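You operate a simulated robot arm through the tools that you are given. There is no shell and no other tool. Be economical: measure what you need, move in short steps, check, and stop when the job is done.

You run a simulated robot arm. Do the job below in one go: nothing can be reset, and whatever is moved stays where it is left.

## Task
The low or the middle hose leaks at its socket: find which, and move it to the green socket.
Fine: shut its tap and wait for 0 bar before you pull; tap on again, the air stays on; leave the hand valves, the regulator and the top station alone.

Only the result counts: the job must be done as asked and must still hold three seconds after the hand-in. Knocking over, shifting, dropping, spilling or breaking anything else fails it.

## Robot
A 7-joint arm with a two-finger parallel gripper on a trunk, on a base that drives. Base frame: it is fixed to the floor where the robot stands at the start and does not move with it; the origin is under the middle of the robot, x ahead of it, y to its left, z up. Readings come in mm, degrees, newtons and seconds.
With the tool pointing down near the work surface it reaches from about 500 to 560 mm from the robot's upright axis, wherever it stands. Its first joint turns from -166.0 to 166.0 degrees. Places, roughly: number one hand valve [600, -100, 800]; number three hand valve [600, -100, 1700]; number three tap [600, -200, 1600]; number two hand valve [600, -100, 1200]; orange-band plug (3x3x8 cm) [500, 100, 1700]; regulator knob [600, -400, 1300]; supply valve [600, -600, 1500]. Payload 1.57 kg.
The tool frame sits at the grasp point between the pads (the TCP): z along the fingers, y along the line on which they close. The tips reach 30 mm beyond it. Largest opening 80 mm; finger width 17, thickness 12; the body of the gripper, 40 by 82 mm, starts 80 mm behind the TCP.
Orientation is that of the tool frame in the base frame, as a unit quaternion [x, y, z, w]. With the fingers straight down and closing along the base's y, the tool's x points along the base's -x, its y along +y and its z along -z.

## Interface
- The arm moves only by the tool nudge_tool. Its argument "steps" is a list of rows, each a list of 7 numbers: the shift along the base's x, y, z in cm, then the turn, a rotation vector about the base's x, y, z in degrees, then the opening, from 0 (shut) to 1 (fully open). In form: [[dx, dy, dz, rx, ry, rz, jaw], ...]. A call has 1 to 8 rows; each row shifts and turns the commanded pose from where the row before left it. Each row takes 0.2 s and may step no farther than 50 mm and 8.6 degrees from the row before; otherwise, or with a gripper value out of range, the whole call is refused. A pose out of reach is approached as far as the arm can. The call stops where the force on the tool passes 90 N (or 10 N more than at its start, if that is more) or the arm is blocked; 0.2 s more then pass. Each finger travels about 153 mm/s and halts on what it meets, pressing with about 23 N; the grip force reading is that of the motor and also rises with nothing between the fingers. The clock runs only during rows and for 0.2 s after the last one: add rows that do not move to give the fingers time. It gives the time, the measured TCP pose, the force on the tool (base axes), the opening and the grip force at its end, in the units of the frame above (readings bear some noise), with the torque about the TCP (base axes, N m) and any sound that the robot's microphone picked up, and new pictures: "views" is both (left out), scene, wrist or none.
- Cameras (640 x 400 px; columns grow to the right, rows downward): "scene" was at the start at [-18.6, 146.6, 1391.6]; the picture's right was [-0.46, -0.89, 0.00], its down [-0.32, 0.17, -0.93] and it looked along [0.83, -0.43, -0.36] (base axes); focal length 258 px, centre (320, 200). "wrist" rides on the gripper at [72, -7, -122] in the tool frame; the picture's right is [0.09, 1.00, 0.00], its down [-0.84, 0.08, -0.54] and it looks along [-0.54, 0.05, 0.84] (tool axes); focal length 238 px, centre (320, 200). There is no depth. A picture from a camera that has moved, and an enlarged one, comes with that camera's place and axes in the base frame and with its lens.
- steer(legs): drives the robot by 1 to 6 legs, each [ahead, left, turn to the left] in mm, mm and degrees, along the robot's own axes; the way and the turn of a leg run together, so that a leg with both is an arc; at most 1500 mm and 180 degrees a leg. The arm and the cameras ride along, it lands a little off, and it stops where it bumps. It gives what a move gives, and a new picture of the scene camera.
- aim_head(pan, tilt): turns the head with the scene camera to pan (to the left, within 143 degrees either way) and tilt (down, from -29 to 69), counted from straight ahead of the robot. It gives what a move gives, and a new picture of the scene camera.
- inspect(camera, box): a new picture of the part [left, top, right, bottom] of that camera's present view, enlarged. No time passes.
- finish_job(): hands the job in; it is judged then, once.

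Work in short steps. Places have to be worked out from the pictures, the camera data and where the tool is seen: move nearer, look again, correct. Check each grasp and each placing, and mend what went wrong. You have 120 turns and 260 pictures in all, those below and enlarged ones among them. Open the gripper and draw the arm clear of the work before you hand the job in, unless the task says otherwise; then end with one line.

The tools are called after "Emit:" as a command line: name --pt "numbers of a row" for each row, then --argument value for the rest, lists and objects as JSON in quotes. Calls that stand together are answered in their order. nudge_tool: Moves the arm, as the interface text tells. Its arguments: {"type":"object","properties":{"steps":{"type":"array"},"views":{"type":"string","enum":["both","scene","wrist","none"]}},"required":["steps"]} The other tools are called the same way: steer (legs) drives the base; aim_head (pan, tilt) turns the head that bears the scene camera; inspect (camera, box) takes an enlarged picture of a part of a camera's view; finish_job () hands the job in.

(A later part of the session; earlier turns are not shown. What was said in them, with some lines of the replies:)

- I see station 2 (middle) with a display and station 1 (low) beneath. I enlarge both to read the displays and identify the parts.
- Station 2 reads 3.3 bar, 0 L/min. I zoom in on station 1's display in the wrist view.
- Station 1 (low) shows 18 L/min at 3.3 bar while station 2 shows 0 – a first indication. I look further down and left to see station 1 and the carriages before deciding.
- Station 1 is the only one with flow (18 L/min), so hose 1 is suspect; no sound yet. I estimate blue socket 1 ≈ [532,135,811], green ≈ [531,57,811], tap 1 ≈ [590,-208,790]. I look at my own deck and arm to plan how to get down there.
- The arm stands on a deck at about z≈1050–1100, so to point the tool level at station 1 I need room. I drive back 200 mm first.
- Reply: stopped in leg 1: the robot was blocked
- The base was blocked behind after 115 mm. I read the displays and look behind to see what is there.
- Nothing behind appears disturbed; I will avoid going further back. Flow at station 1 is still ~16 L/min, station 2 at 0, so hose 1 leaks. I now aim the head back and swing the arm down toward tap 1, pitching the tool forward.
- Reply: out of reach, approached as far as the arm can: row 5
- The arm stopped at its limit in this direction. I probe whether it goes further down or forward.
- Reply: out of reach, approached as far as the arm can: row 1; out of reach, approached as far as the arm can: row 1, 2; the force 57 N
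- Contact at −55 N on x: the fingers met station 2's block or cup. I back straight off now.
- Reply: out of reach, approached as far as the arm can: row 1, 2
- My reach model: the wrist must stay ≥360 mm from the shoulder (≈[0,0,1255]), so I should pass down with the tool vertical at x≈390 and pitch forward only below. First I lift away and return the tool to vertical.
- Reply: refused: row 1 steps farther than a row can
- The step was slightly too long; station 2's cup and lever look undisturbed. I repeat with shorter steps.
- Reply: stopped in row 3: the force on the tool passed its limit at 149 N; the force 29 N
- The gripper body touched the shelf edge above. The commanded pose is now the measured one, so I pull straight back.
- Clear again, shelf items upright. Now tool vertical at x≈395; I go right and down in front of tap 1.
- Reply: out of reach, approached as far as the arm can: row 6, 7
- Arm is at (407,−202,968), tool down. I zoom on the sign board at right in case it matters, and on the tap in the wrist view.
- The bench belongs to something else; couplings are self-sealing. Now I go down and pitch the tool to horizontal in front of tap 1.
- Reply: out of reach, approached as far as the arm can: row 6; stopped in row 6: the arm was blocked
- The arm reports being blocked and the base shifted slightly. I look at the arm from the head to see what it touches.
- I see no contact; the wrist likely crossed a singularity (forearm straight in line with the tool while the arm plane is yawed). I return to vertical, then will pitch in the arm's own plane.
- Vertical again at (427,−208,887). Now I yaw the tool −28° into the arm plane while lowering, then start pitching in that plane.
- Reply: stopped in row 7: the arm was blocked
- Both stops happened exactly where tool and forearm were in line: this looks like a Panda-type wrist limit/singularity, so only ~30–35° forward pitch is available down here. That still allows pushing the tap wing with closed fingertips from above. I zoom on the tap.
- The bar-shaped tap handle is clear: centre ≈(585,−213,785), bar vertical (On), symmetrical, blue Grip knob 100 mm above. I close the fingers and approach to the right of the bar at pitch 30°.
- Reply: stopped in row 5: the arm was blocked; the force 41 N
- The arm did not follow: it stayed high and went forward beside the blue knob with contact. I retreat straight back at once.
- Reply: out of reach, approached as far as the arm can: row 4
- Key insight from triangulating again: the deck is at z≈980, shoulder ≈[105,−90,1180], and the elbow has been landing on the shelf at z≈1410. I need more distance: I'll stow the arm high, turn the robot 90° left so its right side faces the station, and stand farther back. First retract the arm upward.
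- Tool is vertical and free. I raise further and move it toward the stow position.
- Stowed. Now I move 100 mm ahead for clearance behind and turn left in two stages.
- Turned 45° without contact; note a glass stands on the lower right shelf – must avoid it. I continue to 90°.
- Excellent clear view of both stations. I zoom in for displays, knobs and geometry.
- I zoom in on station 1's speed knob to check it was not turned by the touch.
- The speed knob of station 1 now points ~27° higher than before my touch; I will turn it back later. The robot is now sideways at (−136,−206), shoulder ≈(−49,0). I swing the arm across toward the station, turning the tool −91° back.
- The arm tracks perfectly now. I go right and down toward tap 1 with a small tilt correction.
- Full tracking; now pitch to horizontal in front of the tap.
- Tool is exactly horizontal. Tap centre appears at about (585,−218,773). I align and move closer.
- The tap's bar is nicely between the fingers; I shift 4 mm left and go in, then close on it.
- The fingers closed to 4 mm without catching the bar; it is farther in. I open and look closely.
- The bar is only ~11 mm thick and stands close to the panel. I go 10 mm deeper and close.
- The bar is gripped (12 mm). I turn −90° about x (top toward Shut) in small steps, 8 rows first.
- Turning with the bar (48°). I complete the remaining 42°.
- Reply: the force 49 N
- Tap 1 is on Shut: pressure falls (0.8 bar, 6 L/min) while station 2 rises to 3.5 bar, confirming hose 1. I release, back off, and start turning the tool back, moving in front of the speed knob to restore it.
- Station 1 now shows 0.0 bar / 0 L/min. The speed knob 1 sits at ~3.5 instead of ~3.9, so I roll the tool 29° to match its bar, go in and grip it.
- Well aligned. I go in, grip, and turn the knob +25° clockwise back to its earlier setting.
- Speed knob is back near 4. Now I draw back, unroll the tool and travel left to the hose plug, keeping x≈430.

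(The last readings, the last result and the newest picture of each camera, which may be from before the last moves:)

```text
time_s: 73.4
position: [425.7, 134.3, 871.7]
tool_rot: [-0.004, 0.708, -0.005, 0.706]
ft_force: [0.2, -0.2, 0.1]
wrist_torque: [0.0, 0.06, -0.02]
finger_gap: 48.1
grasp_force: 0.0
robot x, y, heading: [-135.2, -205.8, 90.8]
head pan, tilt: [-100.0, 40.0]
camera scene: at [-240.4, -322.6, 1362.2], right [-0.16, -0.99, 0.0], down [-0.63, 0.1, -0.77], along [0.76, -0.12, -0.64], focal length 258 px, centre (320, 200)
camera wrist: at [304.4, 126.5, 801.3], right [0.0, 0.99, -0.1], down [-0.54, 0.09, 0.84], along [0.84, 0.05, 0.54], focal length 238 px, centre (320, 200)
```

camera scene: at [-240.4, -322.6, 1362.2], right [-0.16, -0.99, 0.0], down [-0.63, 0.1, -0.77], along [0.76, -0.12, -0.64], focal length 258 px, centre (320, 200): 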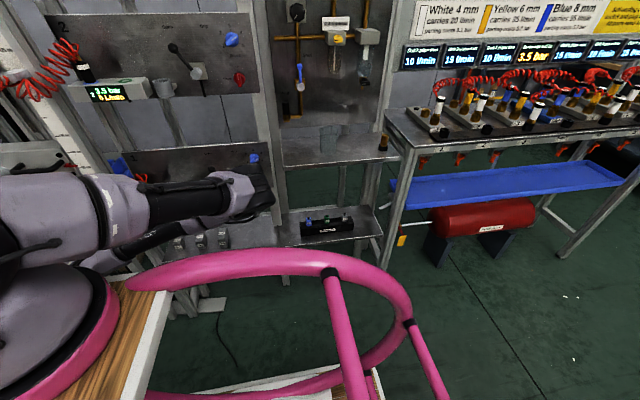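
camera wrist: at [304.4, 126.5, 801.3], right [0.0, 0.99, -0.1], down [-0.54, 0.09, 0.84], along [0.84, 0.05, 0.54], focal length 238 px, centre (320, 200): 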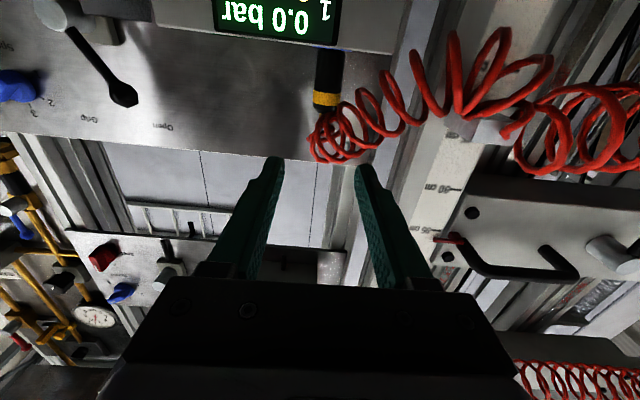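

The plug (yellow band) is aligned with the tool axis: front face z≈802–845. I lower to z≈820 with a 40 mm opening and move in to check.

Emit:
nudge_tool --pt "0 0 -2.6 0 0 0 0.5" --pt "0 0 -2.6 0 0 0 0.5" --pt "2.5 0 0 0 0 0 0.5" --pt "2.5 0 0 0 0 0 0.5" --views "wrist"

Emit:
inspect --camera "wrist" --box '[230, 60, 430, 220]'

```text
time_s: 74.4
position: [477.0, 134.3, 820.4]
tool_rot: [-0.003, 0.708, -0.003, 0.706]
ft_force: [-1.8, 0.1, 0.1]
wrist_torque: [0.02, 0.01, 0.06]
finger_gap: 40.1
grasp_force: 0.1
robot x, y, heading: [-133.5, -206.7, 90.9]
head pan, tilt: [-100.0, 40.0]
camera wrist: at [355.7, 125.0, 749.0], right [0.0, 0.99, -0.1], down [-0.54, 0.09, 0.84], along [0.84, 0.05, 0.54], focal length 238 px, centre (320, 200)
```

wrist: 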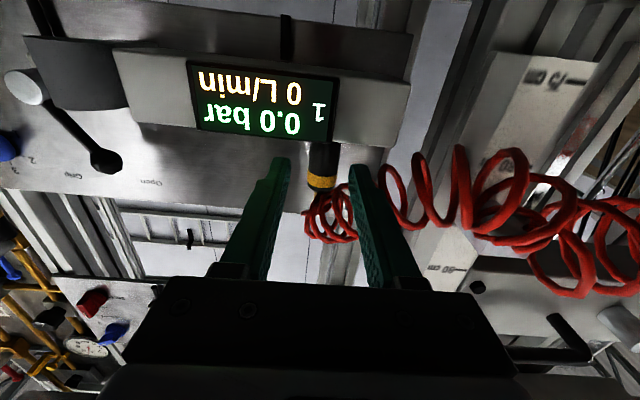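

```text
2.50 times, centred on (330, 140) of wrist
camera zoom: at [355.7, 125.0, 749.0], right [0.0, 0.99, -0.1], down [-0.54, 0.09, 0.84], along [0.84, 0.05, 0.54], focal length 596 px, centre (295, 350)
```

zoom: 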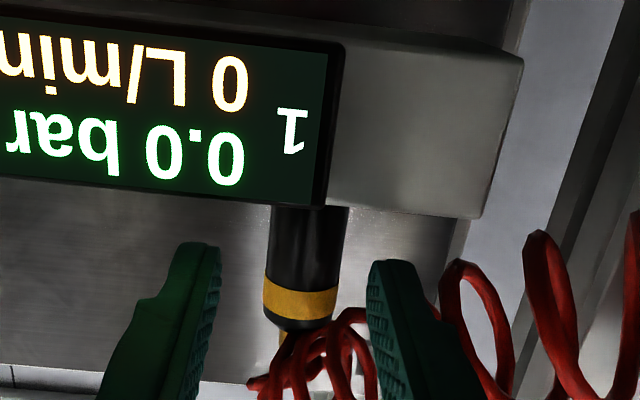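

Alignment good, display 0.0 bar. I move in the last 56 mm and close on the plug.

Emit:
nudge_tool --pt "2 0 0 0 0 0 0.5" --pt "2 0 0 0 0 0 0.5" --pt "1.6 0 0 0 0 0 0.5" --pt "0 0 0 0 0 0 0.3" --pt "0 0 0 0 0 0 0.2" --pt "0 0 0 0 0 0 0.2" --views "wrist"

```text
time_s: 75.8
position: [530.8, 134.4, 819.1]
tool_rot: [-0.003, 0.708, -0.005, 0.707]
ft_force: [4.1, 21.3, 3.4]
wrist_torque: [0.4, -0.09, 0.02]
finger_gap: 24.3
grasp_force: 22.9
robot x, y, heading: [-136.0, -206.6, 90.7]
head pan, tilt: [-100.0, 40.0]
camera wrist: at [410.4, 124.9, 748.5], right [0.0, 0.99, -0.1], down [-0.54, 0.09, 0.84], along [0.84, 0.06, 0.54], focal length 238 px, centre (320, 200)
```

wrist: 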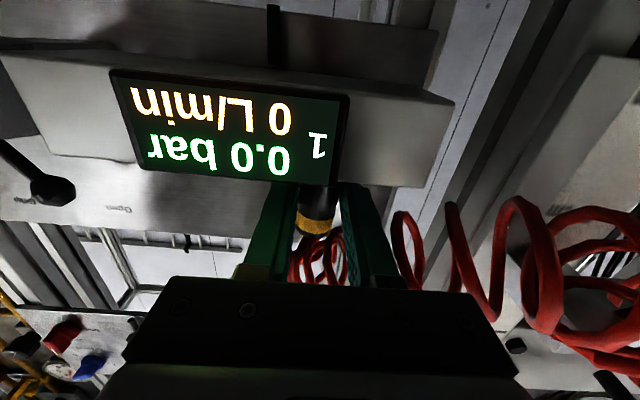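

Plug gripped (24 mm), with a 21 N side load; I shift 2 mm left to centre before pulling.

Emit:
nudge_tool --pt "0 0.2 0 0 0 0 0.1" --pt "0 0 0 0 0 0 0.1" --views "none"

```text
time_s: 76.4
position: [531.5, 134.5, 818.8]
tool_rot: [-0.003, 0.708, -0.005, 0.706]
ft_force: [-1.4, 17.8, 3.4]
wrist_torque: [0.33, 0.04, -0.01]
finger_gap: 23.9
grasp_force: 23.1
robot x, y, heading: [-137.4, -207.3, 90.6]
head pan, tilt: [-100.0, 40.0]
```

Force fell slightly; the arm is compliant here. I shift the command 8 mm more to unload it.

Emit:
nudge_tool --pt "0 0.4 0 0 0 0 0.1" --pt "0 0.4 0 0 0 0 0.1" --pt "0 0 0 0 0 0 0.1" --views "none"

```text
time_s: 77.2
position: [534.7, 139.0, 818.7]
tool_rot: [-0.003, 0.708, -0.008, 0.706]
ft_force: [-9.1, -17.1, -1.8]
wrist_torque: [-0.31, 0.26, -0.05]
finger_gap: 23.1
grasp_force: 23.1
robot x, y, heading: [-135.5, -205.6, 90.7]
head pan, tilt: [-100.0, 40.0]
```

Slightly overshot; I go back 4 mm for neutral.

Emit:
nudge_tool --pt "0 -0.4 0 0 0 0 0.1" --pt "0 0 0 0 0 0 0.1" --views "wrist"

Emit:
inspect --camera "wrist" --box '[230, 140, 430, 290]'

```text
time_s: 77.8
position: [533.4, 140.2, 818.4]
tool_rot: [-0.003, 0.708, -0.004, 0.706]
ft_force: [-0.5, 0.3, -1.7]
wrist_torque: [0.02, -0.04, 0.04]
finger_gap: 22.9
grasp_force: 22.6
robot x, y, heading: [-134.1, -204.3, 91.0]
head pan, tilt: [-100.0, 40.0]
camera wrist: at [411.3, 130.3, 748.1], right [0.0, 0.99, -0.1], down [-0.54, 0.09, 0.84], along [0.84, 0.05, 0.54], focal length 238 px, centre (320, 200)
```

wrist: 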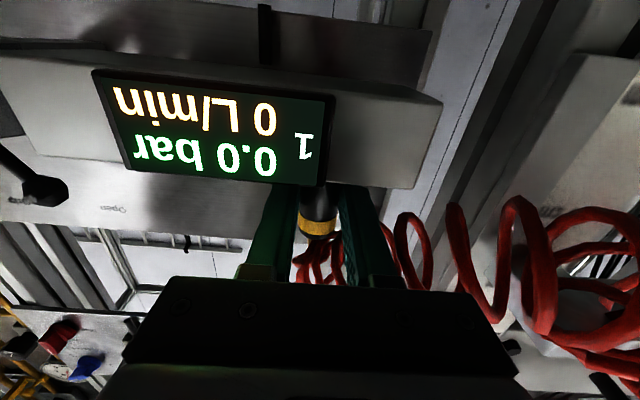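

```text
2.67 times, centred on (330, 215) of wrist
camera zoom: at [411.3, 130.3, 748.1], right [0.0, 0.99, -0.1], down [-0.54, 0.09, 0.84], along [0.84, 0.05, 0.54], focal length 636 px, centre (293, 160)
```

zoom: 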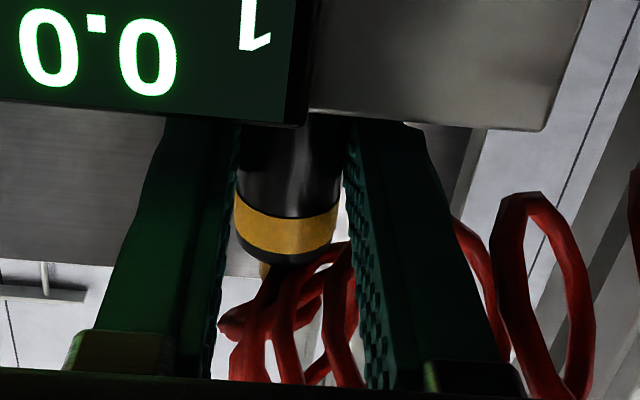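

Centred, no load. Now I pull straight up.

Emit:
nudge_tool --pt "0 0 0.7 0 0 0 0" --pt "0 0 0.8 0 0 0 0" --pt "0 0 1 0 0 0 0" --pt "0 0 1 0 0 0 0" --pt "0 0 1 0 0 0 0" --views "wrist"

Emit:
inspect --camera "wrist" --box '[230, 140, 430, 290]'

```text
time_s: 79.0
position: [532.5, 141.3, 864.4]
tool_rot: [-0.004, 0.708, -0.005, 0.706]
ft_force: [0.1, 0.4, -1.0]
wrist_torque: [0.02, 0.01, 0.0]
finger_gap: 22.9
grasp_force: 22.9
robot x, y, heading: [-133.6, -206.1, 90.8]
head pan, tilt: [-100.0, 40.0]
camera wrist: at [410.3, 131.4, 794.2], right [0.0, 0.99, -0.1], down [-0.54, 0.09, 0.84], along [0.84, 0.05, 0.54], focal length 238 px, centre (320, 200)
```

wrist: 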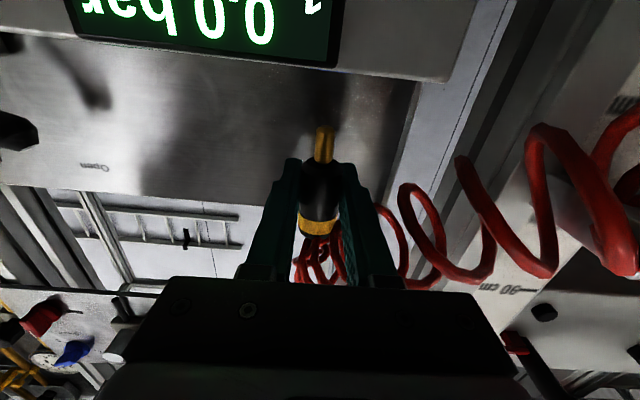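

```text
2.67 times, centred on (330, 215) of wrist
camera zoom: at [410.3, 131.4, 794.2], right [0.0, 0.99, -0.1], down [-0.54, 0.09, 0.84], along [0.84, 0.05, 0.54], focal length 636 px, centre (293, 160)
```

zoom: 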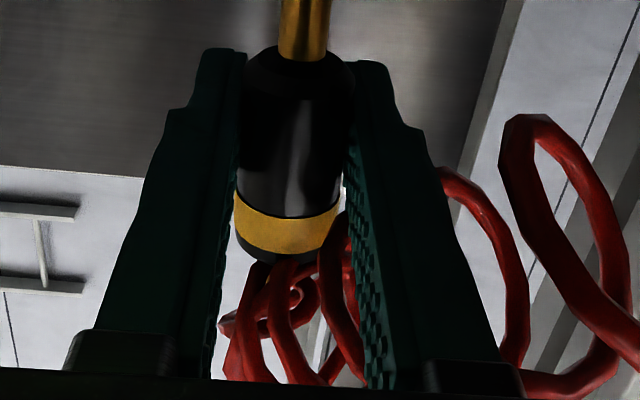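

The plug is out, upright in the grip. Sockets are ~80.5 mm apart at equal x; I carry it 80 mm right above the green socket.

Emit:
nudge_tool --pt "0 -2.7 0.3 0 0 0 0" --pt "0 -2.7 0 0 0 0 0" --pt "0 -2.65 0 0 0 0 0" --pt "0 0 0 0 0 0 0" --views "both"

Emit:
inspect --camera "scene" --box '[100, 150, 260, 260]'

```text
time_s: 80.0
position: [532.7, 57.4, 869.5]
tool_rot: [-0.003, 0.708, -0.006, 0.706]
ft_force: [-0.1, 0.5, -0.8]
wrist_torque: [-0.03, 0.01, -0.02]
finger_gap: 23.0
grasp_force: 22.8
robot x, y, heading: [-134.8, -204.6, 90.5]
head pan, tilt: [-100.0, 40.0]
camera scene: at [-240.2, -322.3, 1362.2], right [-0.16, -0.99, 0.0], down [-0.63, 0.1, -0.77], along [0.76, -0.12, -0.64], focal length 258 px, centre (320, 200)
camera wrist: at [410.6, 48.7, 798.2], right [0.0, 0.99, -0.1], down [-0.54, 0.09, 0.84], along [0.84, 0.05, 0.54], focal length 238 px, centre (320, 200)
```

scene: 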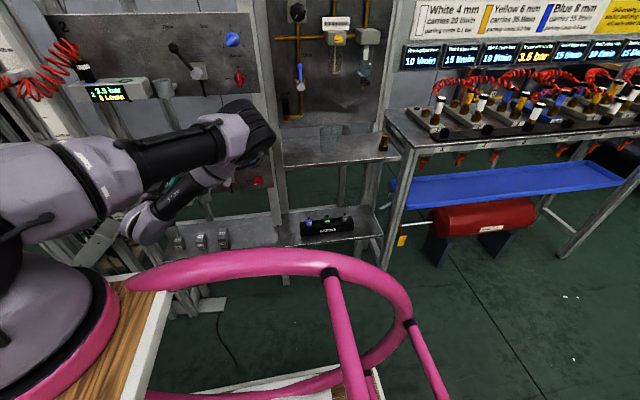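
wrist: 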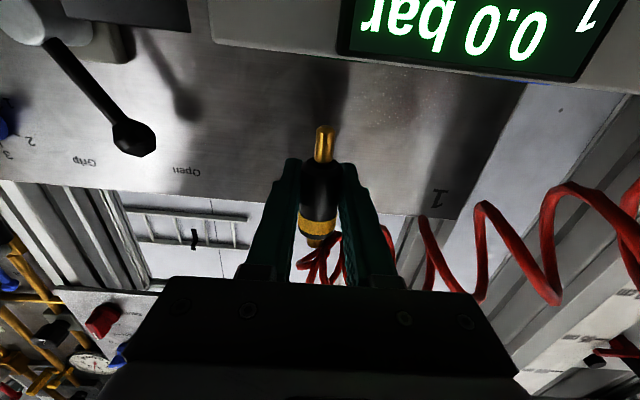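

```text
3.64 times, centred on (180, 205) of scene
camera zoom: at [-240.2, -322.3, 1362.2], right [-0.16, -0.99, 0.0], down [-0.63, 0.1, -0.77], along [0.76, -0.12, -0.64], focal length 937 px, centre (829, 182)
```

zoom: 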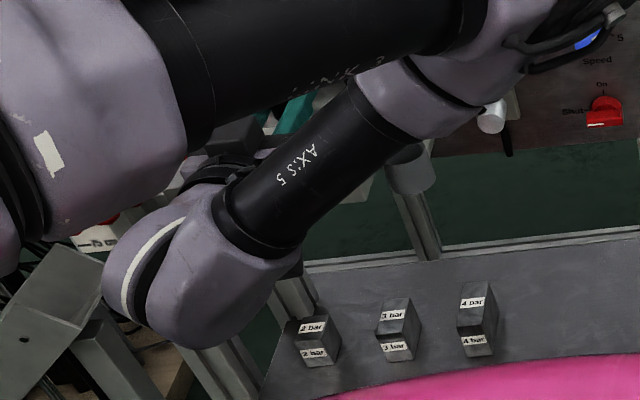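

I take another reading to average the noise before inserting.

Emit:
nudge_tool --pt "0 0 0 0 0 0 0" --pt "0 0 0 0 0 0 0" --views "none"

Emit:
nudge_tool --pt "0 0 0 0 0 0 0" --views "none"

Emit:
nudge_tool --pt "0 0 0 0 0 0 0" --views "none"

```text
time_s: 80.6
position: [532.0, 58.0, 868.7]
tool_rot: [-0.003, 0.708, -0.005, 0.706]
ft_force: [-0.2, 1.3, -1.1]
wrist_torque: [-0.01, 0.04, 0.0]
finger_gap: 22.9
grasp_force: 22.8
robot x, y, heading: [-132.6, -205.0, 90.7]
head pan, tilt: [-100.0, 40.0]
```

```text
time_s: 81.0
position: [532.8, 57.9, 869.2]
tool_rot: [-0.004, 0.708, -0.005, 0.706]
ft_force: [-0.7, -0.2, -0.2]
wrist_torque: [0.01, -0.03, -0.02]
finger_gap: 23.0
grasp_force: 22.7
robot x, y, heading: [-138.4, -206.3, 90.7]
head pan, tilt: [-100.0, 40.0]
```

```text
time_s: 81.4
position: [533.4, 59.3, 868.7]
tool_rot: [-0.002, 0.708, -0.007, 0.706]
ft_force: [0.5, 0.4, -0.7]
wrist_torque: [-0.01, 0.02, 0.01]
finger_gap: 22.7
grasp_force: 23.7
robot x, y, heading: [-133.1, -208.5, 90.8]
head pan, tilt: [-100.0, 40.0]
```

Mean y≈58.2; the zero-load value at the blue socket was ≈140.5, so I add 1.5 mm and descend gently, watching force.

Emit:
nudge_tool --pt "0 0.15 -0.8 0 0 0 0" --pt "0 0 -0.8 0 0 0 0" --pt "0 0 -0.8 0 0 0 0" --pt "0 0 -0.6 0 0 0 0" --pt "0 0 -0.4 0 0 0 0" --views "wrist"

Emit:
inspect --camera "wrist" --box '[230, 110, 430, 260]'

```text
time_s: 82.6
position: [533.8, 60.8, 834.7]
tool_rot: [-0.004, 0.708, -0.005, 0.706]
ft_force: [-0.1, -0.8, 2.0]
wrist_torque: [-0.04, -0.03, 0.0]
finger_gap: 23.0
grasp_force: 23.0
robot x, y, heading: [-134.6, -206.9, 90.9]
head pan, tilt: [-100.0, 40.0]
camera wrist: at [411.3, 51.1, 764.0], right [0.0, 0.99, -0.1], down [-0.54, 0.09, 0.84], along [0.84, 0.05, 0.54], focal length 238 px, centre (320, 200)
```

wrist: 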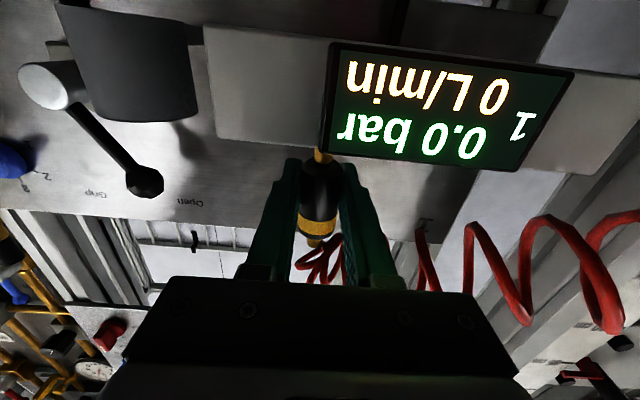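

```text
2.67 times, centred on (330, 185) of wrist
camera zoom: at [411.3, 51.1, 764.0], right [0.0, 0.99, -0.1], down [-0.54, 0.09, 0.84], along [0.84, 0.05, 0.54], focal length 636 px, centre (293, 240)
```

zoom: 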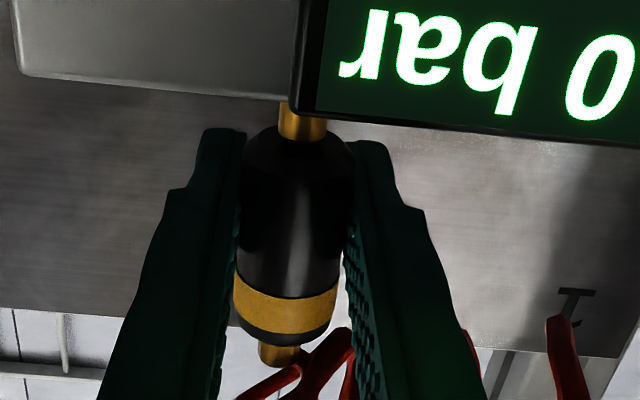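

At z=835 almost no force – the nipple seems to be entering. I continue in small steps.

Emit:
nudge_tool --pt "0 0 -0.4 0 0 0 0" --pt "0 0 -0.4 0 0 0 0" --pt "0 0 -0.4 0 0 0 0" --views "wrist"

```text
time_s: 83.4
position: [533.0, 59.3, 821.0]
tool_rot: [-0.003, 0.708, -0.007, 0.706]
ft_force: [2.3, -3.7, 1.4]
wrist_torque: [-0.05, -0.08, -0.02]
finger_gap: 22.9
grasp_force: 23.1
robot x, y, heading: [-131.5, -203.9, 90.8]
head pan, tilt: [-100.0, 40.0]
camera wrist: at [411.1, 50.5, 751.4], right [0.0, 0.99, -0.1], down [-0.54, 0.09, 0.84], along [0.84, 0.05, 0.54], focal length 238 px, centre (320, 200)
```

wrist: 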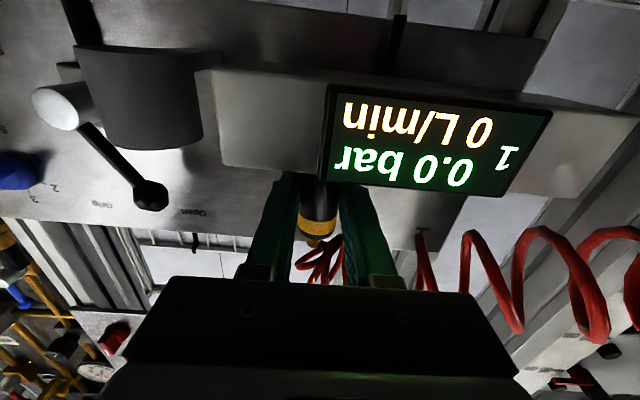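

It slid in freely to z=821. I press further to seat it until the force rises.

Emit:
nudge_tool --pt "0 0 -0.3 0 0 0 0" --pt "0 0 -0.3 0 0 0 0" --pt "0 0 -0.3 0 0 0 0" --pt "0 0 0 0 0 0 0" --views "none"

```text
time_s: 84.4
position: [533.8, 58.8, 813.4]
tool_rot: [-0.002, 0.707, -0.006, 0.707]
ft_force: [8.0, -6.4, 20.3]
wrist_torque: [-0.01, -0.1, 0.03]
finger_gap: 23.2
grasp_force: 22.9
robot x, y, heading: [-133.1, -205.7, 90.7]
head pan, tilt: [-100.0, 40.0]
```

Now 20 N at z=813 (deeper than before the pull, so seated). I press a little more to be sure.

Emit:
nudge_tool --pt "0 0 -0.3 0 0 0 0" --pt "0 0 -0.3 0 0 0 0" --pt "0 0 0 0 0 0 0" --views "wrist"

Emit:
inspect --camera "wrist" --box '[230, 140, 430, 290]'

```text
time_s: 85.2
position: [531.0, 59.7, 809.0]
tool_rot: [-0.002, 0.705, -0.005, 0.71]
ft_force: [3.4, -12.9, 53.7]
wrist_torque: [1.06, 0.88, -0.1]
finger_gap: 23.2
grasp_force: 23.4
robot x, y, heading: [-135.0, -207.1, 90.7]
head pan, tilt: [-100.0, 40.0]
camera wrist: at [411.0, 50.5, 738.1], right [0.0, 0.99, -0.1], down [-0.55, 0.09, 0.83], along [0.84, 0.05, 0.55], focal length 238 px, centre (320, 200)
```

wrist: 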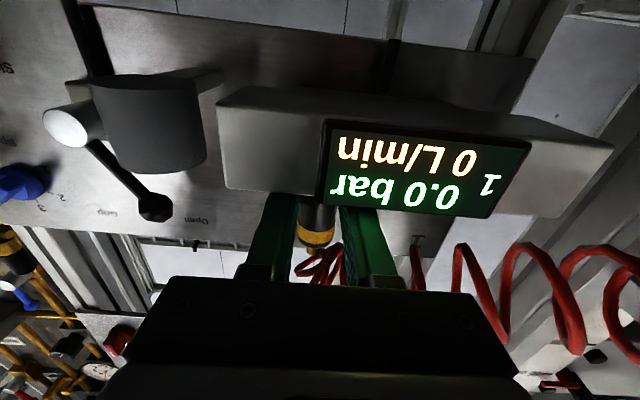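

```text
2.67 times, centred on (330, 215) of wrist
camera zoom: at [411.0, 50.5, 738.1], right [0.0, 0.99, -0.1], down [-0.55, 0.09, 0.83], along [0.84, 0.05, 0.55], focal length 636 px, centre (293, 160)
```

zoom: 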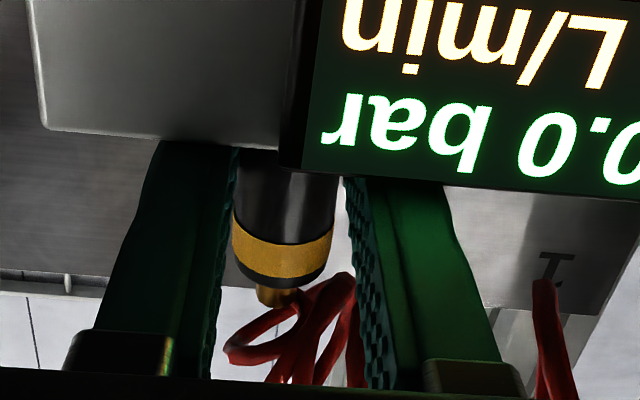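

The plug sits at the same height as it did in the blue socket – seated. I relieve the pressure and open, then back out.

Emit:
nudge_tool --pt "0 0 0.4 0 0 0 0" --pt "0 0 0.2 0 0 0 0.3" --pt "0 0 0.3 0 0 0 0.5" --pt "0 0 0 0 0 0 0.5" --views "none"

Emit:
nudge_tool --pt "-2.5 0 0.2 0 0 0 0.5" --pt "-3 0 0 0 0 0 0.5" --pt "-4 0 0 0 0 0 0.5" --views "wrist"

Emit:
inspect --camera "wrist" --box '[220, 40, 520, 240]'

```text
time_s: 86.2
position: [532.0, 60.0, 815.3]
tool_rot: [-0.003, 0.709, -0.005, 0.705]
ft_force: [0.6, -0.2, 0.0]
wrist_torque: [-0.01, -0.01, -0.01]
finger_gap: 40.0
grasp_force: 0.1
robot x, y, heading: [-135.3, -203.9, 90.9]
head pan, tilt: [-100.0, 40.0]
```

```text
time_s: 87.0
position: [439.5, 59.2, 814.6]
tool_rot: [-0.002, 0.708, -0.006, 0.707]
ft_force: [-0.7, 0.8, 0.6]
wrist_torque: [-0.02, -0.03, -0.06]
finger_gap: 39.9
grasp_force: 0.0
robot x, y, heading: [-133.8, -200.5, 90.8]
head pan, tilt: [-100.0, 40.0]
camera wrist: at [317.8, 50.1, 744.3], right [0.0, 0.99, -0.1], down [-0.54, 0.09, 0.84], along [0.84, 0.05, 0.54], focal length 238 px, centre (320, 200)
```

wrist: 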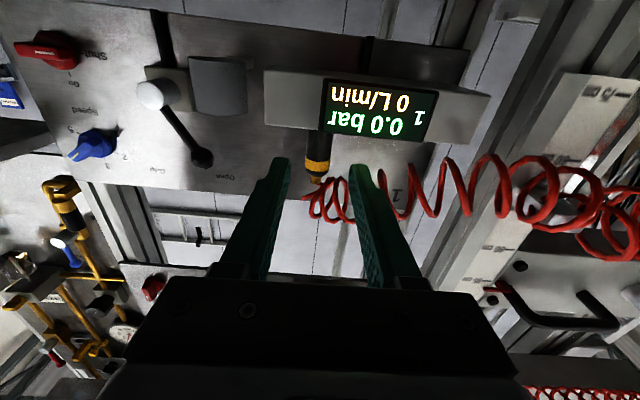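

```text
2.00 times, centred on (370, 140) of wrist
camera zoom: at [317.8, 50.1, 744.3], right [0.0, 0.99, -0.1], down [-0.54, 0.09, 0.84], along [0.84, 0.05, 0.54], focal length 477 px, centre (220, 320)
```

zoom: 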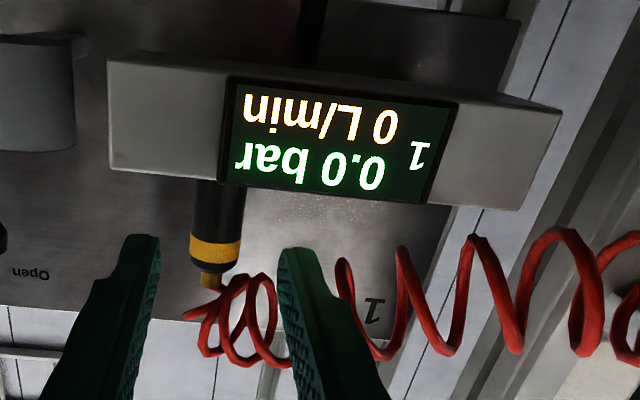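

The plug stands properly in the green socket, hose intact. Now back to the tap: I travel right while rolling the tool −90° to match the horizontal bar.

Emit:
nudge_tool --pt "-2 -1 0 0 0 0 0.5" --pt "0 -4 0 -8 0 0 0.4" --pt "0 -4 0 -8 0 0 0.4" --pt "0 -4 -0.7 -8 0 0 0.4" --pt "0 -4 -0.8 -8 0 0 0.4" --pt "0 -4 -0.8 -8 0 0 0.4" --pt "0 -4 -0.7 -8 0 0 0.4" --pt "0 -2.7 -0.7 -8 0 0 0.4" --views "none"

Emit:
nudge_tool --pt "0 0 -0.5 -8 0 0 0.4" --pt "0 0 0 -8 0 0 0.4" --pt "2 0 0 -8 0 0 0.4" --pt "3 0 0 -8 0 0 0.4" --pt "3 0 0 -2 0 0 0.4" --views "wrist"

Emit:
inspect --camera "wrist" --box '[230, 80, 430, 240]'

```text
time_s: 88.8
position: [418.1, -218.6, 779.5]
tool_rot: [-0.335, 0.622, -0.338, 0.622]
ft_force: [-0.2, 0.9, 0.3]
wrist_torque: [0.01, -0.01, 0.0]
finger_gap: 31.8
grasp_force: 0.1
robot x, y, heading: [-134.8, -205.9, 90.5]
head pan, tilt: [-100.0, 40.0]
```

```text
time_s: 90.0
position: [499.6, -215.6, 773.9]
tool_rot: [0.501, -0.497, 0.505, -0.496]
ft_force: [0.1, 0.4, 0.3]
wrist_torque: [-0.01, 0.01, 0.0]
finger_gap: 32.1
grasp_force: 0.1
robot x, y, heading: [-132.0, -206.3, 90.9]
head pan, tilt: [-100.0, 40.0]
camera wrist: at [377.5, -289.4, 782.9], right [0.0, -0.1, -0.99], down [-0.54, 0.84, -0.09], along [0.84, 0.54, -0.05], focal length 238 px, centre (320, 200)
```

wrist: 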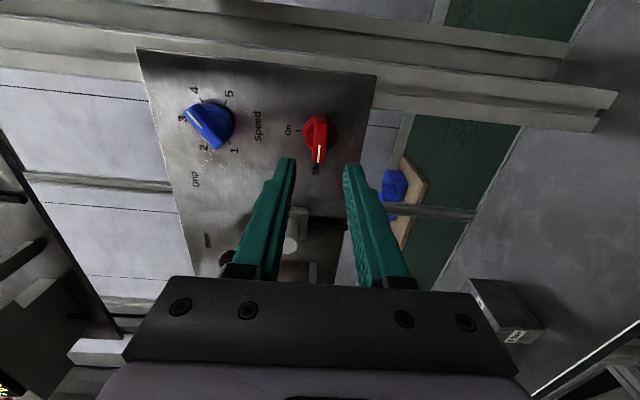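

```text
2.50 times, centred on (330, 160) of wrist
camera zoom: at [377.5, -289.4, 782.9], right [0.0, -0.1, -0.99], down [-0.54, 0.84, -0.09], along [0.84, 0.54, -0.05], focal length 596 px, centre (295, 300)
```

zoom: 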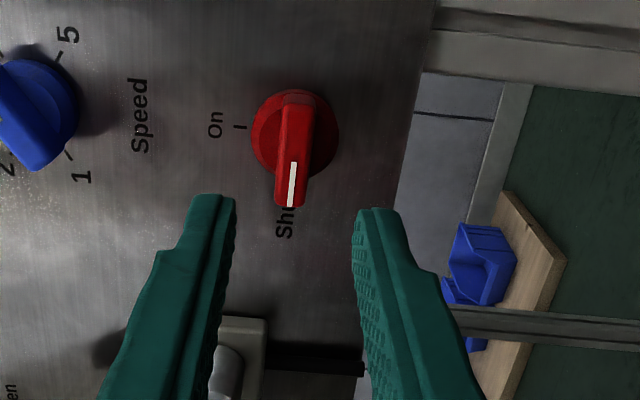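

I check the speed knob setting again in this sharper view.

Emit:
inspect --camera "wrist" --box '[150, 60, 270, 180]'

Emit:
aim_head --pan -80 --tilt 30

Emit:
inspect --camera "scene" --box '[200, 60, 440, 240]'

```text
3.33 times, centred on (210, 120) of wrist
camera zoom: at [377.5, -289.4, 782.9], right [0.0, -0.1, -0.99], down [-0.54, 0.84, -0.09], along [0.84, 0.54, -0.05], focal length 794 px, centre (687, 467)
```

zoom: 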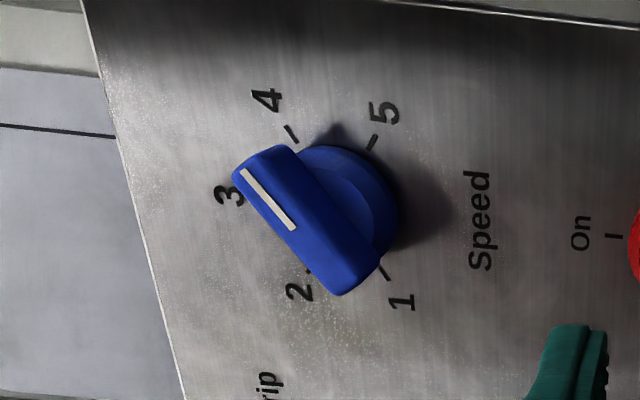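

```text
time_s: 90.9
position: [499.5, -215.8, 774.0]
tool_rot: [0.501, -0.497, 0.504, -0.498]
ft_force: [0.2, 0.1, -0.1]
wrist_torque: [0.0, -0.03, -0.01]
finger_gap: 32.3
grasp_force: 0.1
robot x, y, heading: [-135.4, -206.8, 90.7]
head pan, tilt: [-80.0, 30.0]
camera scene: at [-235.3, -291.9, 1377.6], right [0.19, -0.98, 0.0], down [-0.49, -0.09, -0.87], along [0.85, 0.16, -0.5], focal length 258 px, centre (320, 200)
```

scene: 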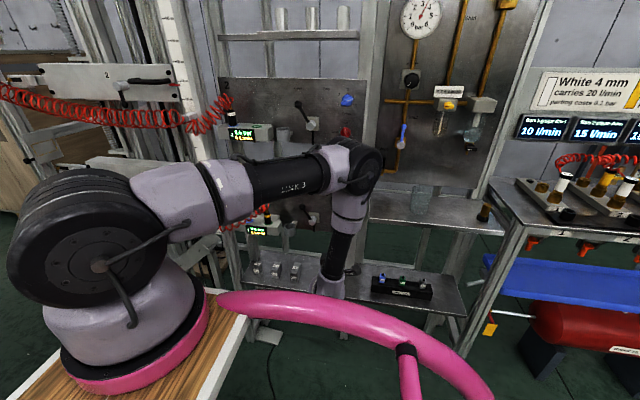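

```text
2.22 times, centred on (320, 150) of scene
camera zoom: at [-235.3, -291.9, 1377.6], right [0.19, -0.98, 0.0], down [-0.49, -0.09, -0.87], along [0.85, 0.16, -0.5], focal length 573 px, centre (320, 311)
```

zoom: 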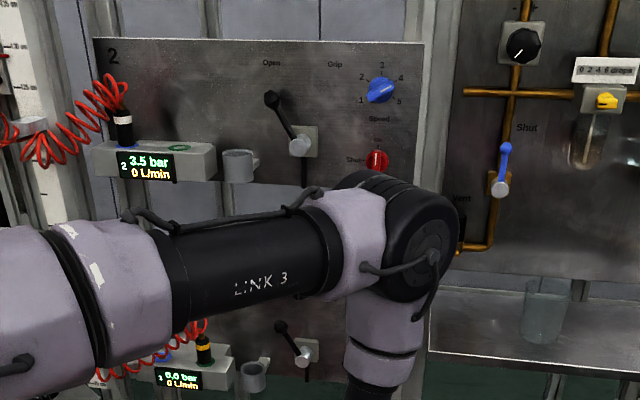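

Speed knob is within a few degrees of its old setting (≈41° vs ≈36°). Now I go in and grip the tap bar.

Emit:
nudge_tool --pt "2 -0.2 0 0 0 0 0.4" --pt "2 0 0 0 0 0 0.4" --pt "1.8 0 0 0 0 0 0.4" --pt "0 0 0 0 0 0 0.05" --pt "0 0 0 0 0 0 0.05" --pt "0 0 0 0 0 0 0.05" --views "wrist"

```text
time_s: 92.3
position: [554.5, -217.9, 775.8]
tool_rot: [0.502, -0.497, 0.503, -0.497]
ft_force: [1.6, 1.4, -12.3]
wrist_torque: [0.11, 0.33, -0.06]
finger_gap: 14.2
grasp_force: 5.7
robot x, y, heading: [-135.9, -205.8, 90.8]
head pan, tilt: [-80.0, 30.0]
camera wrist: at [432.8, -290.8, 784.4], right [0.0, -0.1, -0.99], down [-0.54, 0.84, -0.09], along [0.84, 0.54, -0.05], focal length 238 px, centre (320, 200)
```

wrist: 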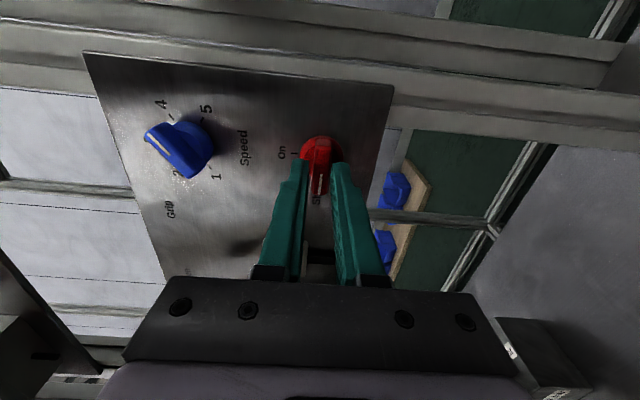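

Bar held. I turn it back +90° to On.

Emit:
nudge_tool --pt "0.3 0 -0.1 0 0 0 0.02" --pt "0 0 0 8 0 0 0.02" --pt "0 0 0 8 0 0 0.02" --pt "0 0 0 8 0 0 0.02" --pt "0 0 0 8 0 0 0.02" --pt "0 0 0 8 0 0 0.02" --views "none"

Emit:
nudge_tool --pt "0 0 0 8 0 0 0.02" --pt "0 0 0 8 0 0 0.02" --pt "0 0 0 8 0 0 0.02" --pt "0 0 0 8 0 0 0.02" --pt "0 0 0 8 0 0 0.02" --pt "0 0 0 8 0 0 0.02" --pt "0 0 0 2.5 0 0 0.02" --views "both"

Emit:
inspect --camera "wrist" --box '[250, 100, 410, 230]'

Emit:
inspect --camera "scene" --box '[200, 100, 400, 260]'

```text
time_s: 93.7
position: [558.3, -218.3, 774.2]
tool_rot: [-0.3, 0.64, -0.303, 0.64]
ft_force: [-12.0, 12.8, -0.1]
wrist_torque: [-0.02, 0.41, -0.1]
finger_gap: 11.9
grasp_force: 29.1
robot x, y, heading: [-132.9, -205.1, 91.0]
head pan, tilt: [-80.0, 30.0]
```

```text
time_s: 95.3
position: [557.6, -217.0, 773.8]
tool_rot: [0.001, 0.708, -0.001, 0.706]
ft_force: [-5.0, 26.1, -1.3]
wrist_torque: [-0.05, -0.55, 0.82]
finger_gap: 11.6
grasp_force: 28.8
robot x, y, heading: [-132.0, -202.0, 90.7]
head pan, tilt: [-80.0, 30.0]
camera scene: at [-235.5, -291.0, 1377.6], right [0.19, -0.98, 0.0], down [-0.49, -0.09, -0.87], along [0.85, 0.16, -0.5], focal length 258 px, centre (320, 200)
camera wrist: at [436.3, -225.7, 703.4], right [0.0, 1.0, -0.09], down [-0.54, 0.08, 0.84], along [0.84, 0.05, 0.54], focal length 238 px, centre (320, 200)
```

scene: 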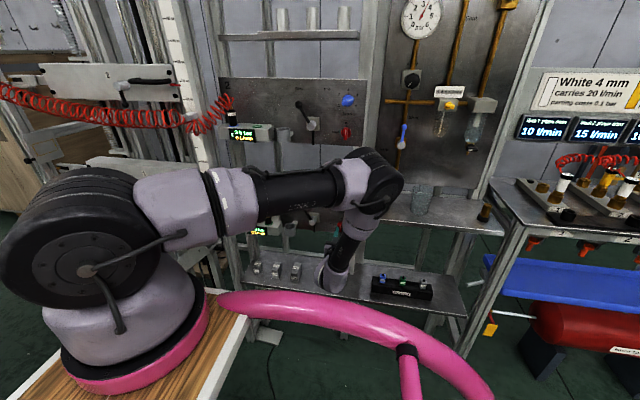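
wrist: 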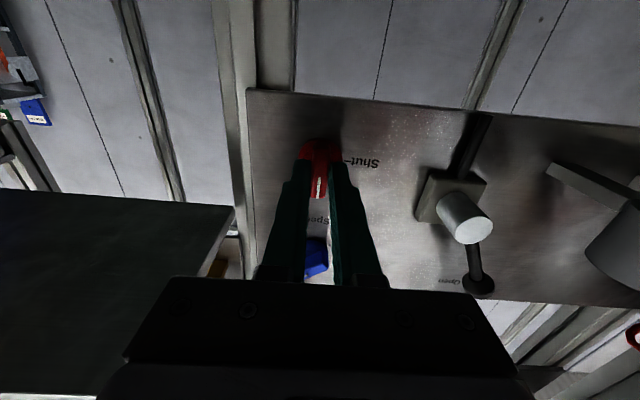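

```text
3.08 times, centred on (330, 165) of wrist
camera zoom: at [436.3, -225.7, 703.4], right [0.0, 1.0, -0.09], down [-0.54, 0.08, 0.84], along [0.84, 0.05, 0.54], focal length 733 px, centre (289, 308)
```

zoom: 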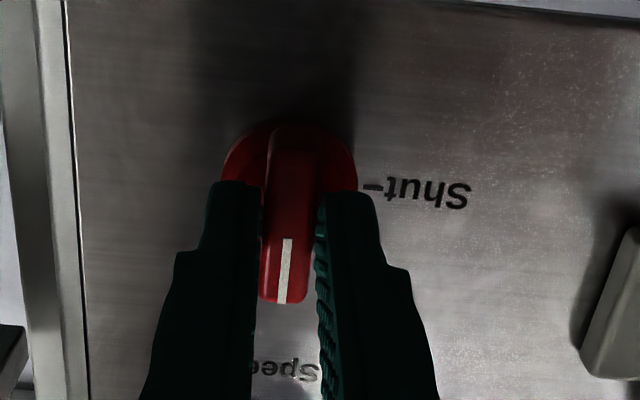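

```text
2.50 times, centred on (300, 180) of scene
camera zoom: at [-235.5, -291.0, 1377.6], right [0.19, -0.98, 0.0], down [-0.49, -0.09, -0.87], along [0.85, 0.16, -0.5], focal length 644 px, centre (370, 250)
```

zoom: 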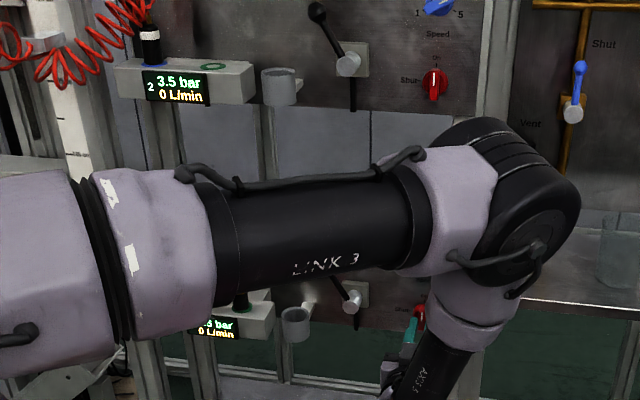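

Tap is on On again and station 1 shows pressure with 0 L/min. I release and back away, then check the display.

Emit:
nudge_tool --pt "0 0 0 0 0 0 0.4" --pt "0 0 0 0 0 0 0.4" --pt "-3 0 0 0 0 0 0.4" --pt "-4 0 0 0 0 0 0.4" --pt "-4 0 0 0 0 0 0.4" --pt "-3 0 0 0 0 0 0.4" --views "wrist"

Emit:
inspect --camera "wrist" --box '[230, 60, 640, 240]'

Emit:
inspect --camera "scene" --box '[220, 190, 360, 270]'

```text
time_s: 96.7
position: [417.5, -218.9, 775.1]
tool_rot: [0.001, 0.708, -0.002, 0.707]
ft_force: [0.0, -0.1, -0.2]
wrist_torque: [0.0, 0.02, -0.01]
finger_gap: 31.9
grasp_force: 0.1
robot x, y, heading: [-139.5, -207.1, 90.9]
head pan, tilt: [-80.0, 30.0]
camera wrist: at [294.9, -227.7, 703.1], right [0.0, 1.0, -0.09], down [-0.54, 0.08, 0.84], along [0.84, 0.05, 0.54], focal length 238 px, centre (320, 200)
```

wrist: 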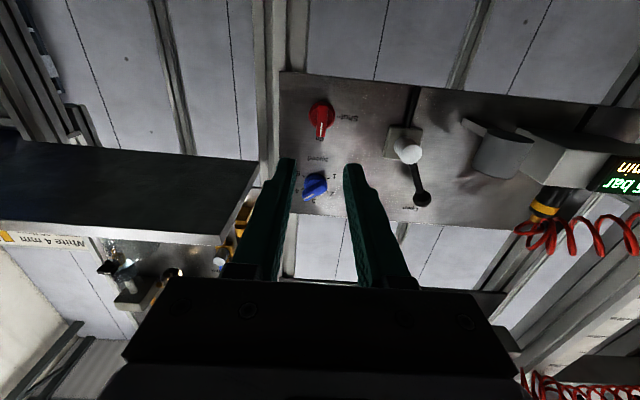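

```text
1.56 times, centred on (435, 150) of wrist
camera zoom: at [294.9, -227.7, 703.1], right [0.0, 1.0, -0.09], down [-0.54, 0.08, 0.84], along [0.84, 0.05, 0.54], focal length 372 px, centre (140, 278)
```

zoom: 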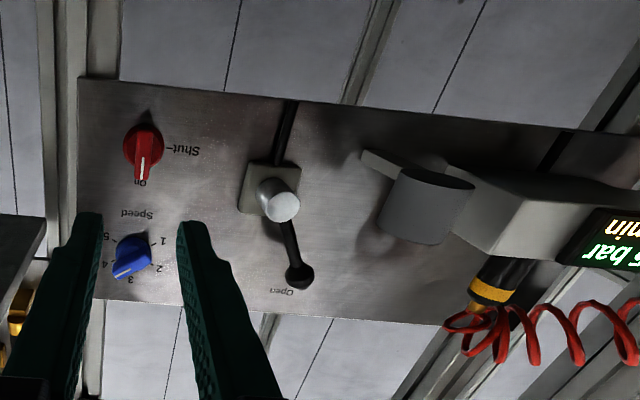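

```text
4.57 times, centred on (290, 230) of scene
camera zoom: at [-235.1, -291.7, 1377.6], right [0.19, -0.98, 0.0], down [-0.49, -0.09, -0.87], along [0.85, 0.16, -0.5], focal length 1178 px, centre (457, 63)
```

zoom: 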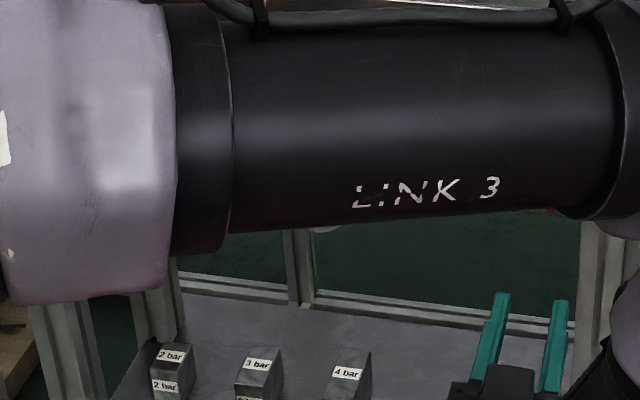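

Station 1 is pressurised (…5 bar). I pitch the tool back down and raise the arm clear, then read everything a last time.

Emit:
nudge_tool --pt "-0.7 0 0.5 0 8 0 0.6" --pt "-0.7 0 0.5 0 8 0 0.8" --pt "-0.7 0 0.5 0 8 0 1" --pt "-0.7 0 0.5 0 8 0 1" --pt "-0.7 0 0.5 0 8 0 1" --pt "-0.7 0 1 0 8 0 1" --pt "-0.7 0 3 0 8 0 1" --pt "0 0 4 0 8 0 1" --views "none"

Emit:
nudge_tool --pt "0 0 4.5 0 8 0 1" --pt "0 1 4.5 0 8 0 1" --pt "0 1 4.5 0 8 0 1" --pt "0 2 4.5 0 2 0 1" --pt "0 2 4.5 0 0 0 1" --pt "-1 2 4.5 0 0 0 1" --pt "-1 2 4.5 0 0 0 1" --pt "-1 2 4.5 0 0 0 1" --views "both"

Emit:
inspect --camera "scene" --box '[200, 60, 400, 270]'

Emit:
inspect --camera "wrist" --box '[200, 60, 480, 240]'

```text
time_s: 98.5
position: [369.0, -218.9, 880.6]
tool_rot: [-0.003, 0.975, -0.001, 0.223]
ft_force: [-0.3, -0.9, 1.0]
wrist_torque: [-0.01, 0.02, 0.02]
finger_gap: 80.0
grasp_force: 0.1
robot x, y, heading: [-136.0, -206.1, 90.8]
head pan, tilt: [-80.0, 30.0]
```

```text
refused: row 6 steps farther than a row can; nothing moved
```

```text
1.90 times, centred on (300, 165) of scene
camera zoom: at [-235.0, -292.0, 1377.6], right [0.19, -0.98, 0.0], down [-0.49, -0.09, -0.87], along [0.85, 0.16, -0.5], focal length 491 px, centre (358, 267)
```

zoom: 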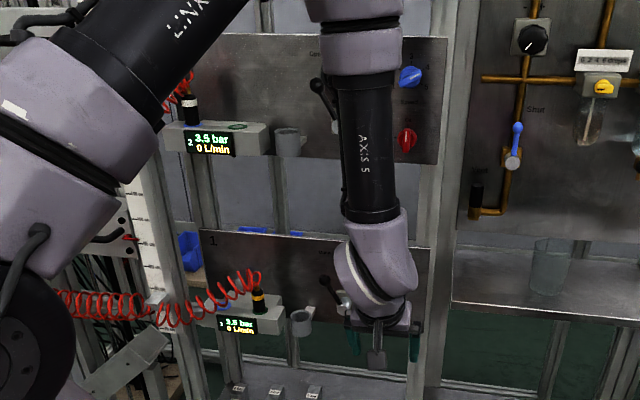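

```text
2.22 times, centred on (340, 150) of wrist
camera zoom: at [251.2, -227.0, 959.1], right [-0.08, 1.0, -0.04], down [0.52, 0.08, 0.85], along [0.85, 0.05, -0.52], focal length 530 px, centre (276, 311)
```

zoom: 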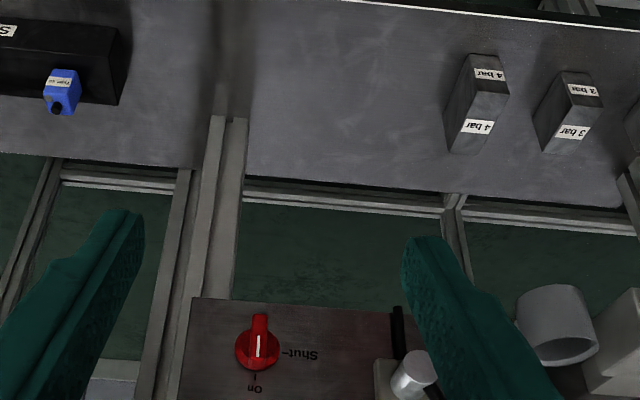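

The plug stands in the green socket and both stations are up with 0 L/min. I raise the arm the rest of the way.

Emit:
nudge_tool --pt "0 0 4.5 0 8 0 1" --pt "0 1 4.5 0 8 0 1" --pt "0 1 4.5 0 8 0 1" --pt "0 1 4.5 0 2 0 1" --pt "0 1 4.5 0 0 0 1" --pt "-1 1 4.5 0 0 0 1" --pt "-1 1 4.5 0 0 0 1" --pt "-1 1 4.5 0 0 0 1" --views "scene"

Emit:
inspect --camera "scene" --box '[210, 170, 370, 270]'

Emit:
inspect --camera "scene" --box '[210, 60, 370, 170]'

```text
time_s: 100.3
position: [340.4, -147.4, 1239.0]
tool_rot: [-0.002, 1.0, -0.001, -0.001]
ft_force: [1.4, 0.0, -0.6]
wrist_torque: [0.01, 0.05, 0.0]
finger_gap: 80.2
grasp_force: 0.1
robot x, y, heading: [-134.1, -204.8, 90.8]
head pan, tilt: [-80.0, 30.0]
camera scene: at [-235.0, -292.0, 1377.6], right [0.19, -0.98, 0.0], down [-0.49, -0.09, -0.87], along [0.85, 0.16, -0.5], focal length 258 px, centre (320, 200)
```

scene: 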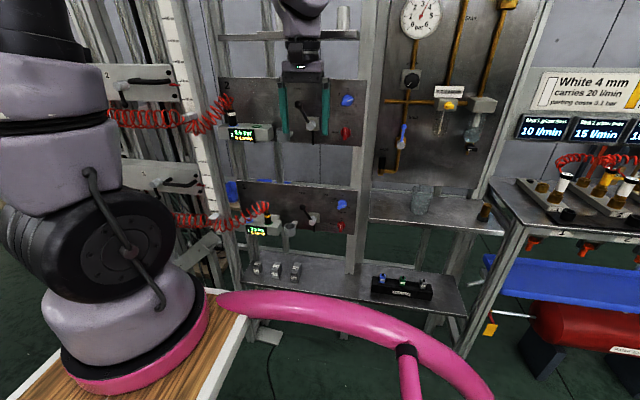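

```text
4.00 times, centred on (290, 220) of scene
camera zoom: at [-235.0, -292.0, 1377.6], right [0.19, -0.98, 0.0], down [-0.49, -0.09, -0.87], along [0.85, 0.16, -0.5], focal length 1031 px, centre (440, 120)
```

zoom: 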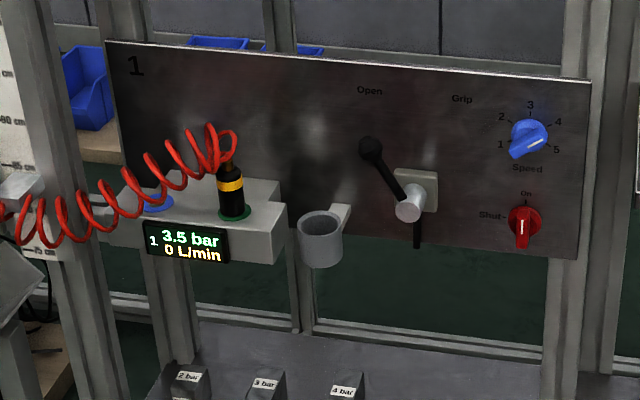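

```text
3.64 times, centred on (290, 115) of scene
camera zoom: at [-235.0, -292.0, 1377.6], right [0.19, -0.98, 0.0], down [-0.49, -0.09, -0.87], along [0.85, 0.16, -0.5], focal length 937 px, centre (429, 509)
```

zoom: 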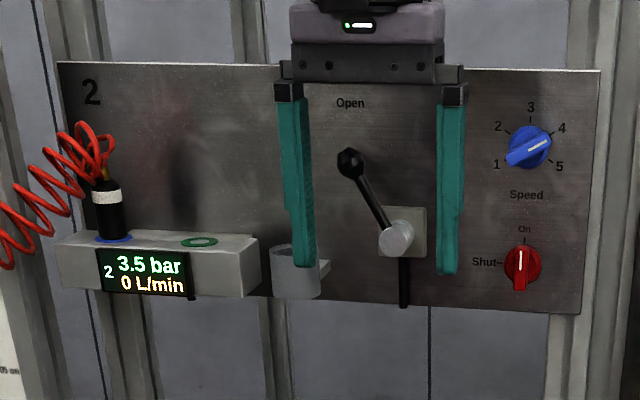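

Station 1 reads 3.5 bar and 0 L/min with the plug in the green socket, tap On. Station 2 is unchanged, both speed knobs match, and the arm is clear and open, so I hand in.

Emit:
finish_job

```text
The job is handed in.
```

The low hose (station 1) was the leaker and is now in the green socket, pulled at 0 bar; its tap is On again (3.5 bar, 0 L/min). On the way I knocked station 1's speed knob and turned it back to within about 5° by eye, and I also bumped the shelf edge, station 2's block or cup, and something behind the base, with nothing visibly moved.
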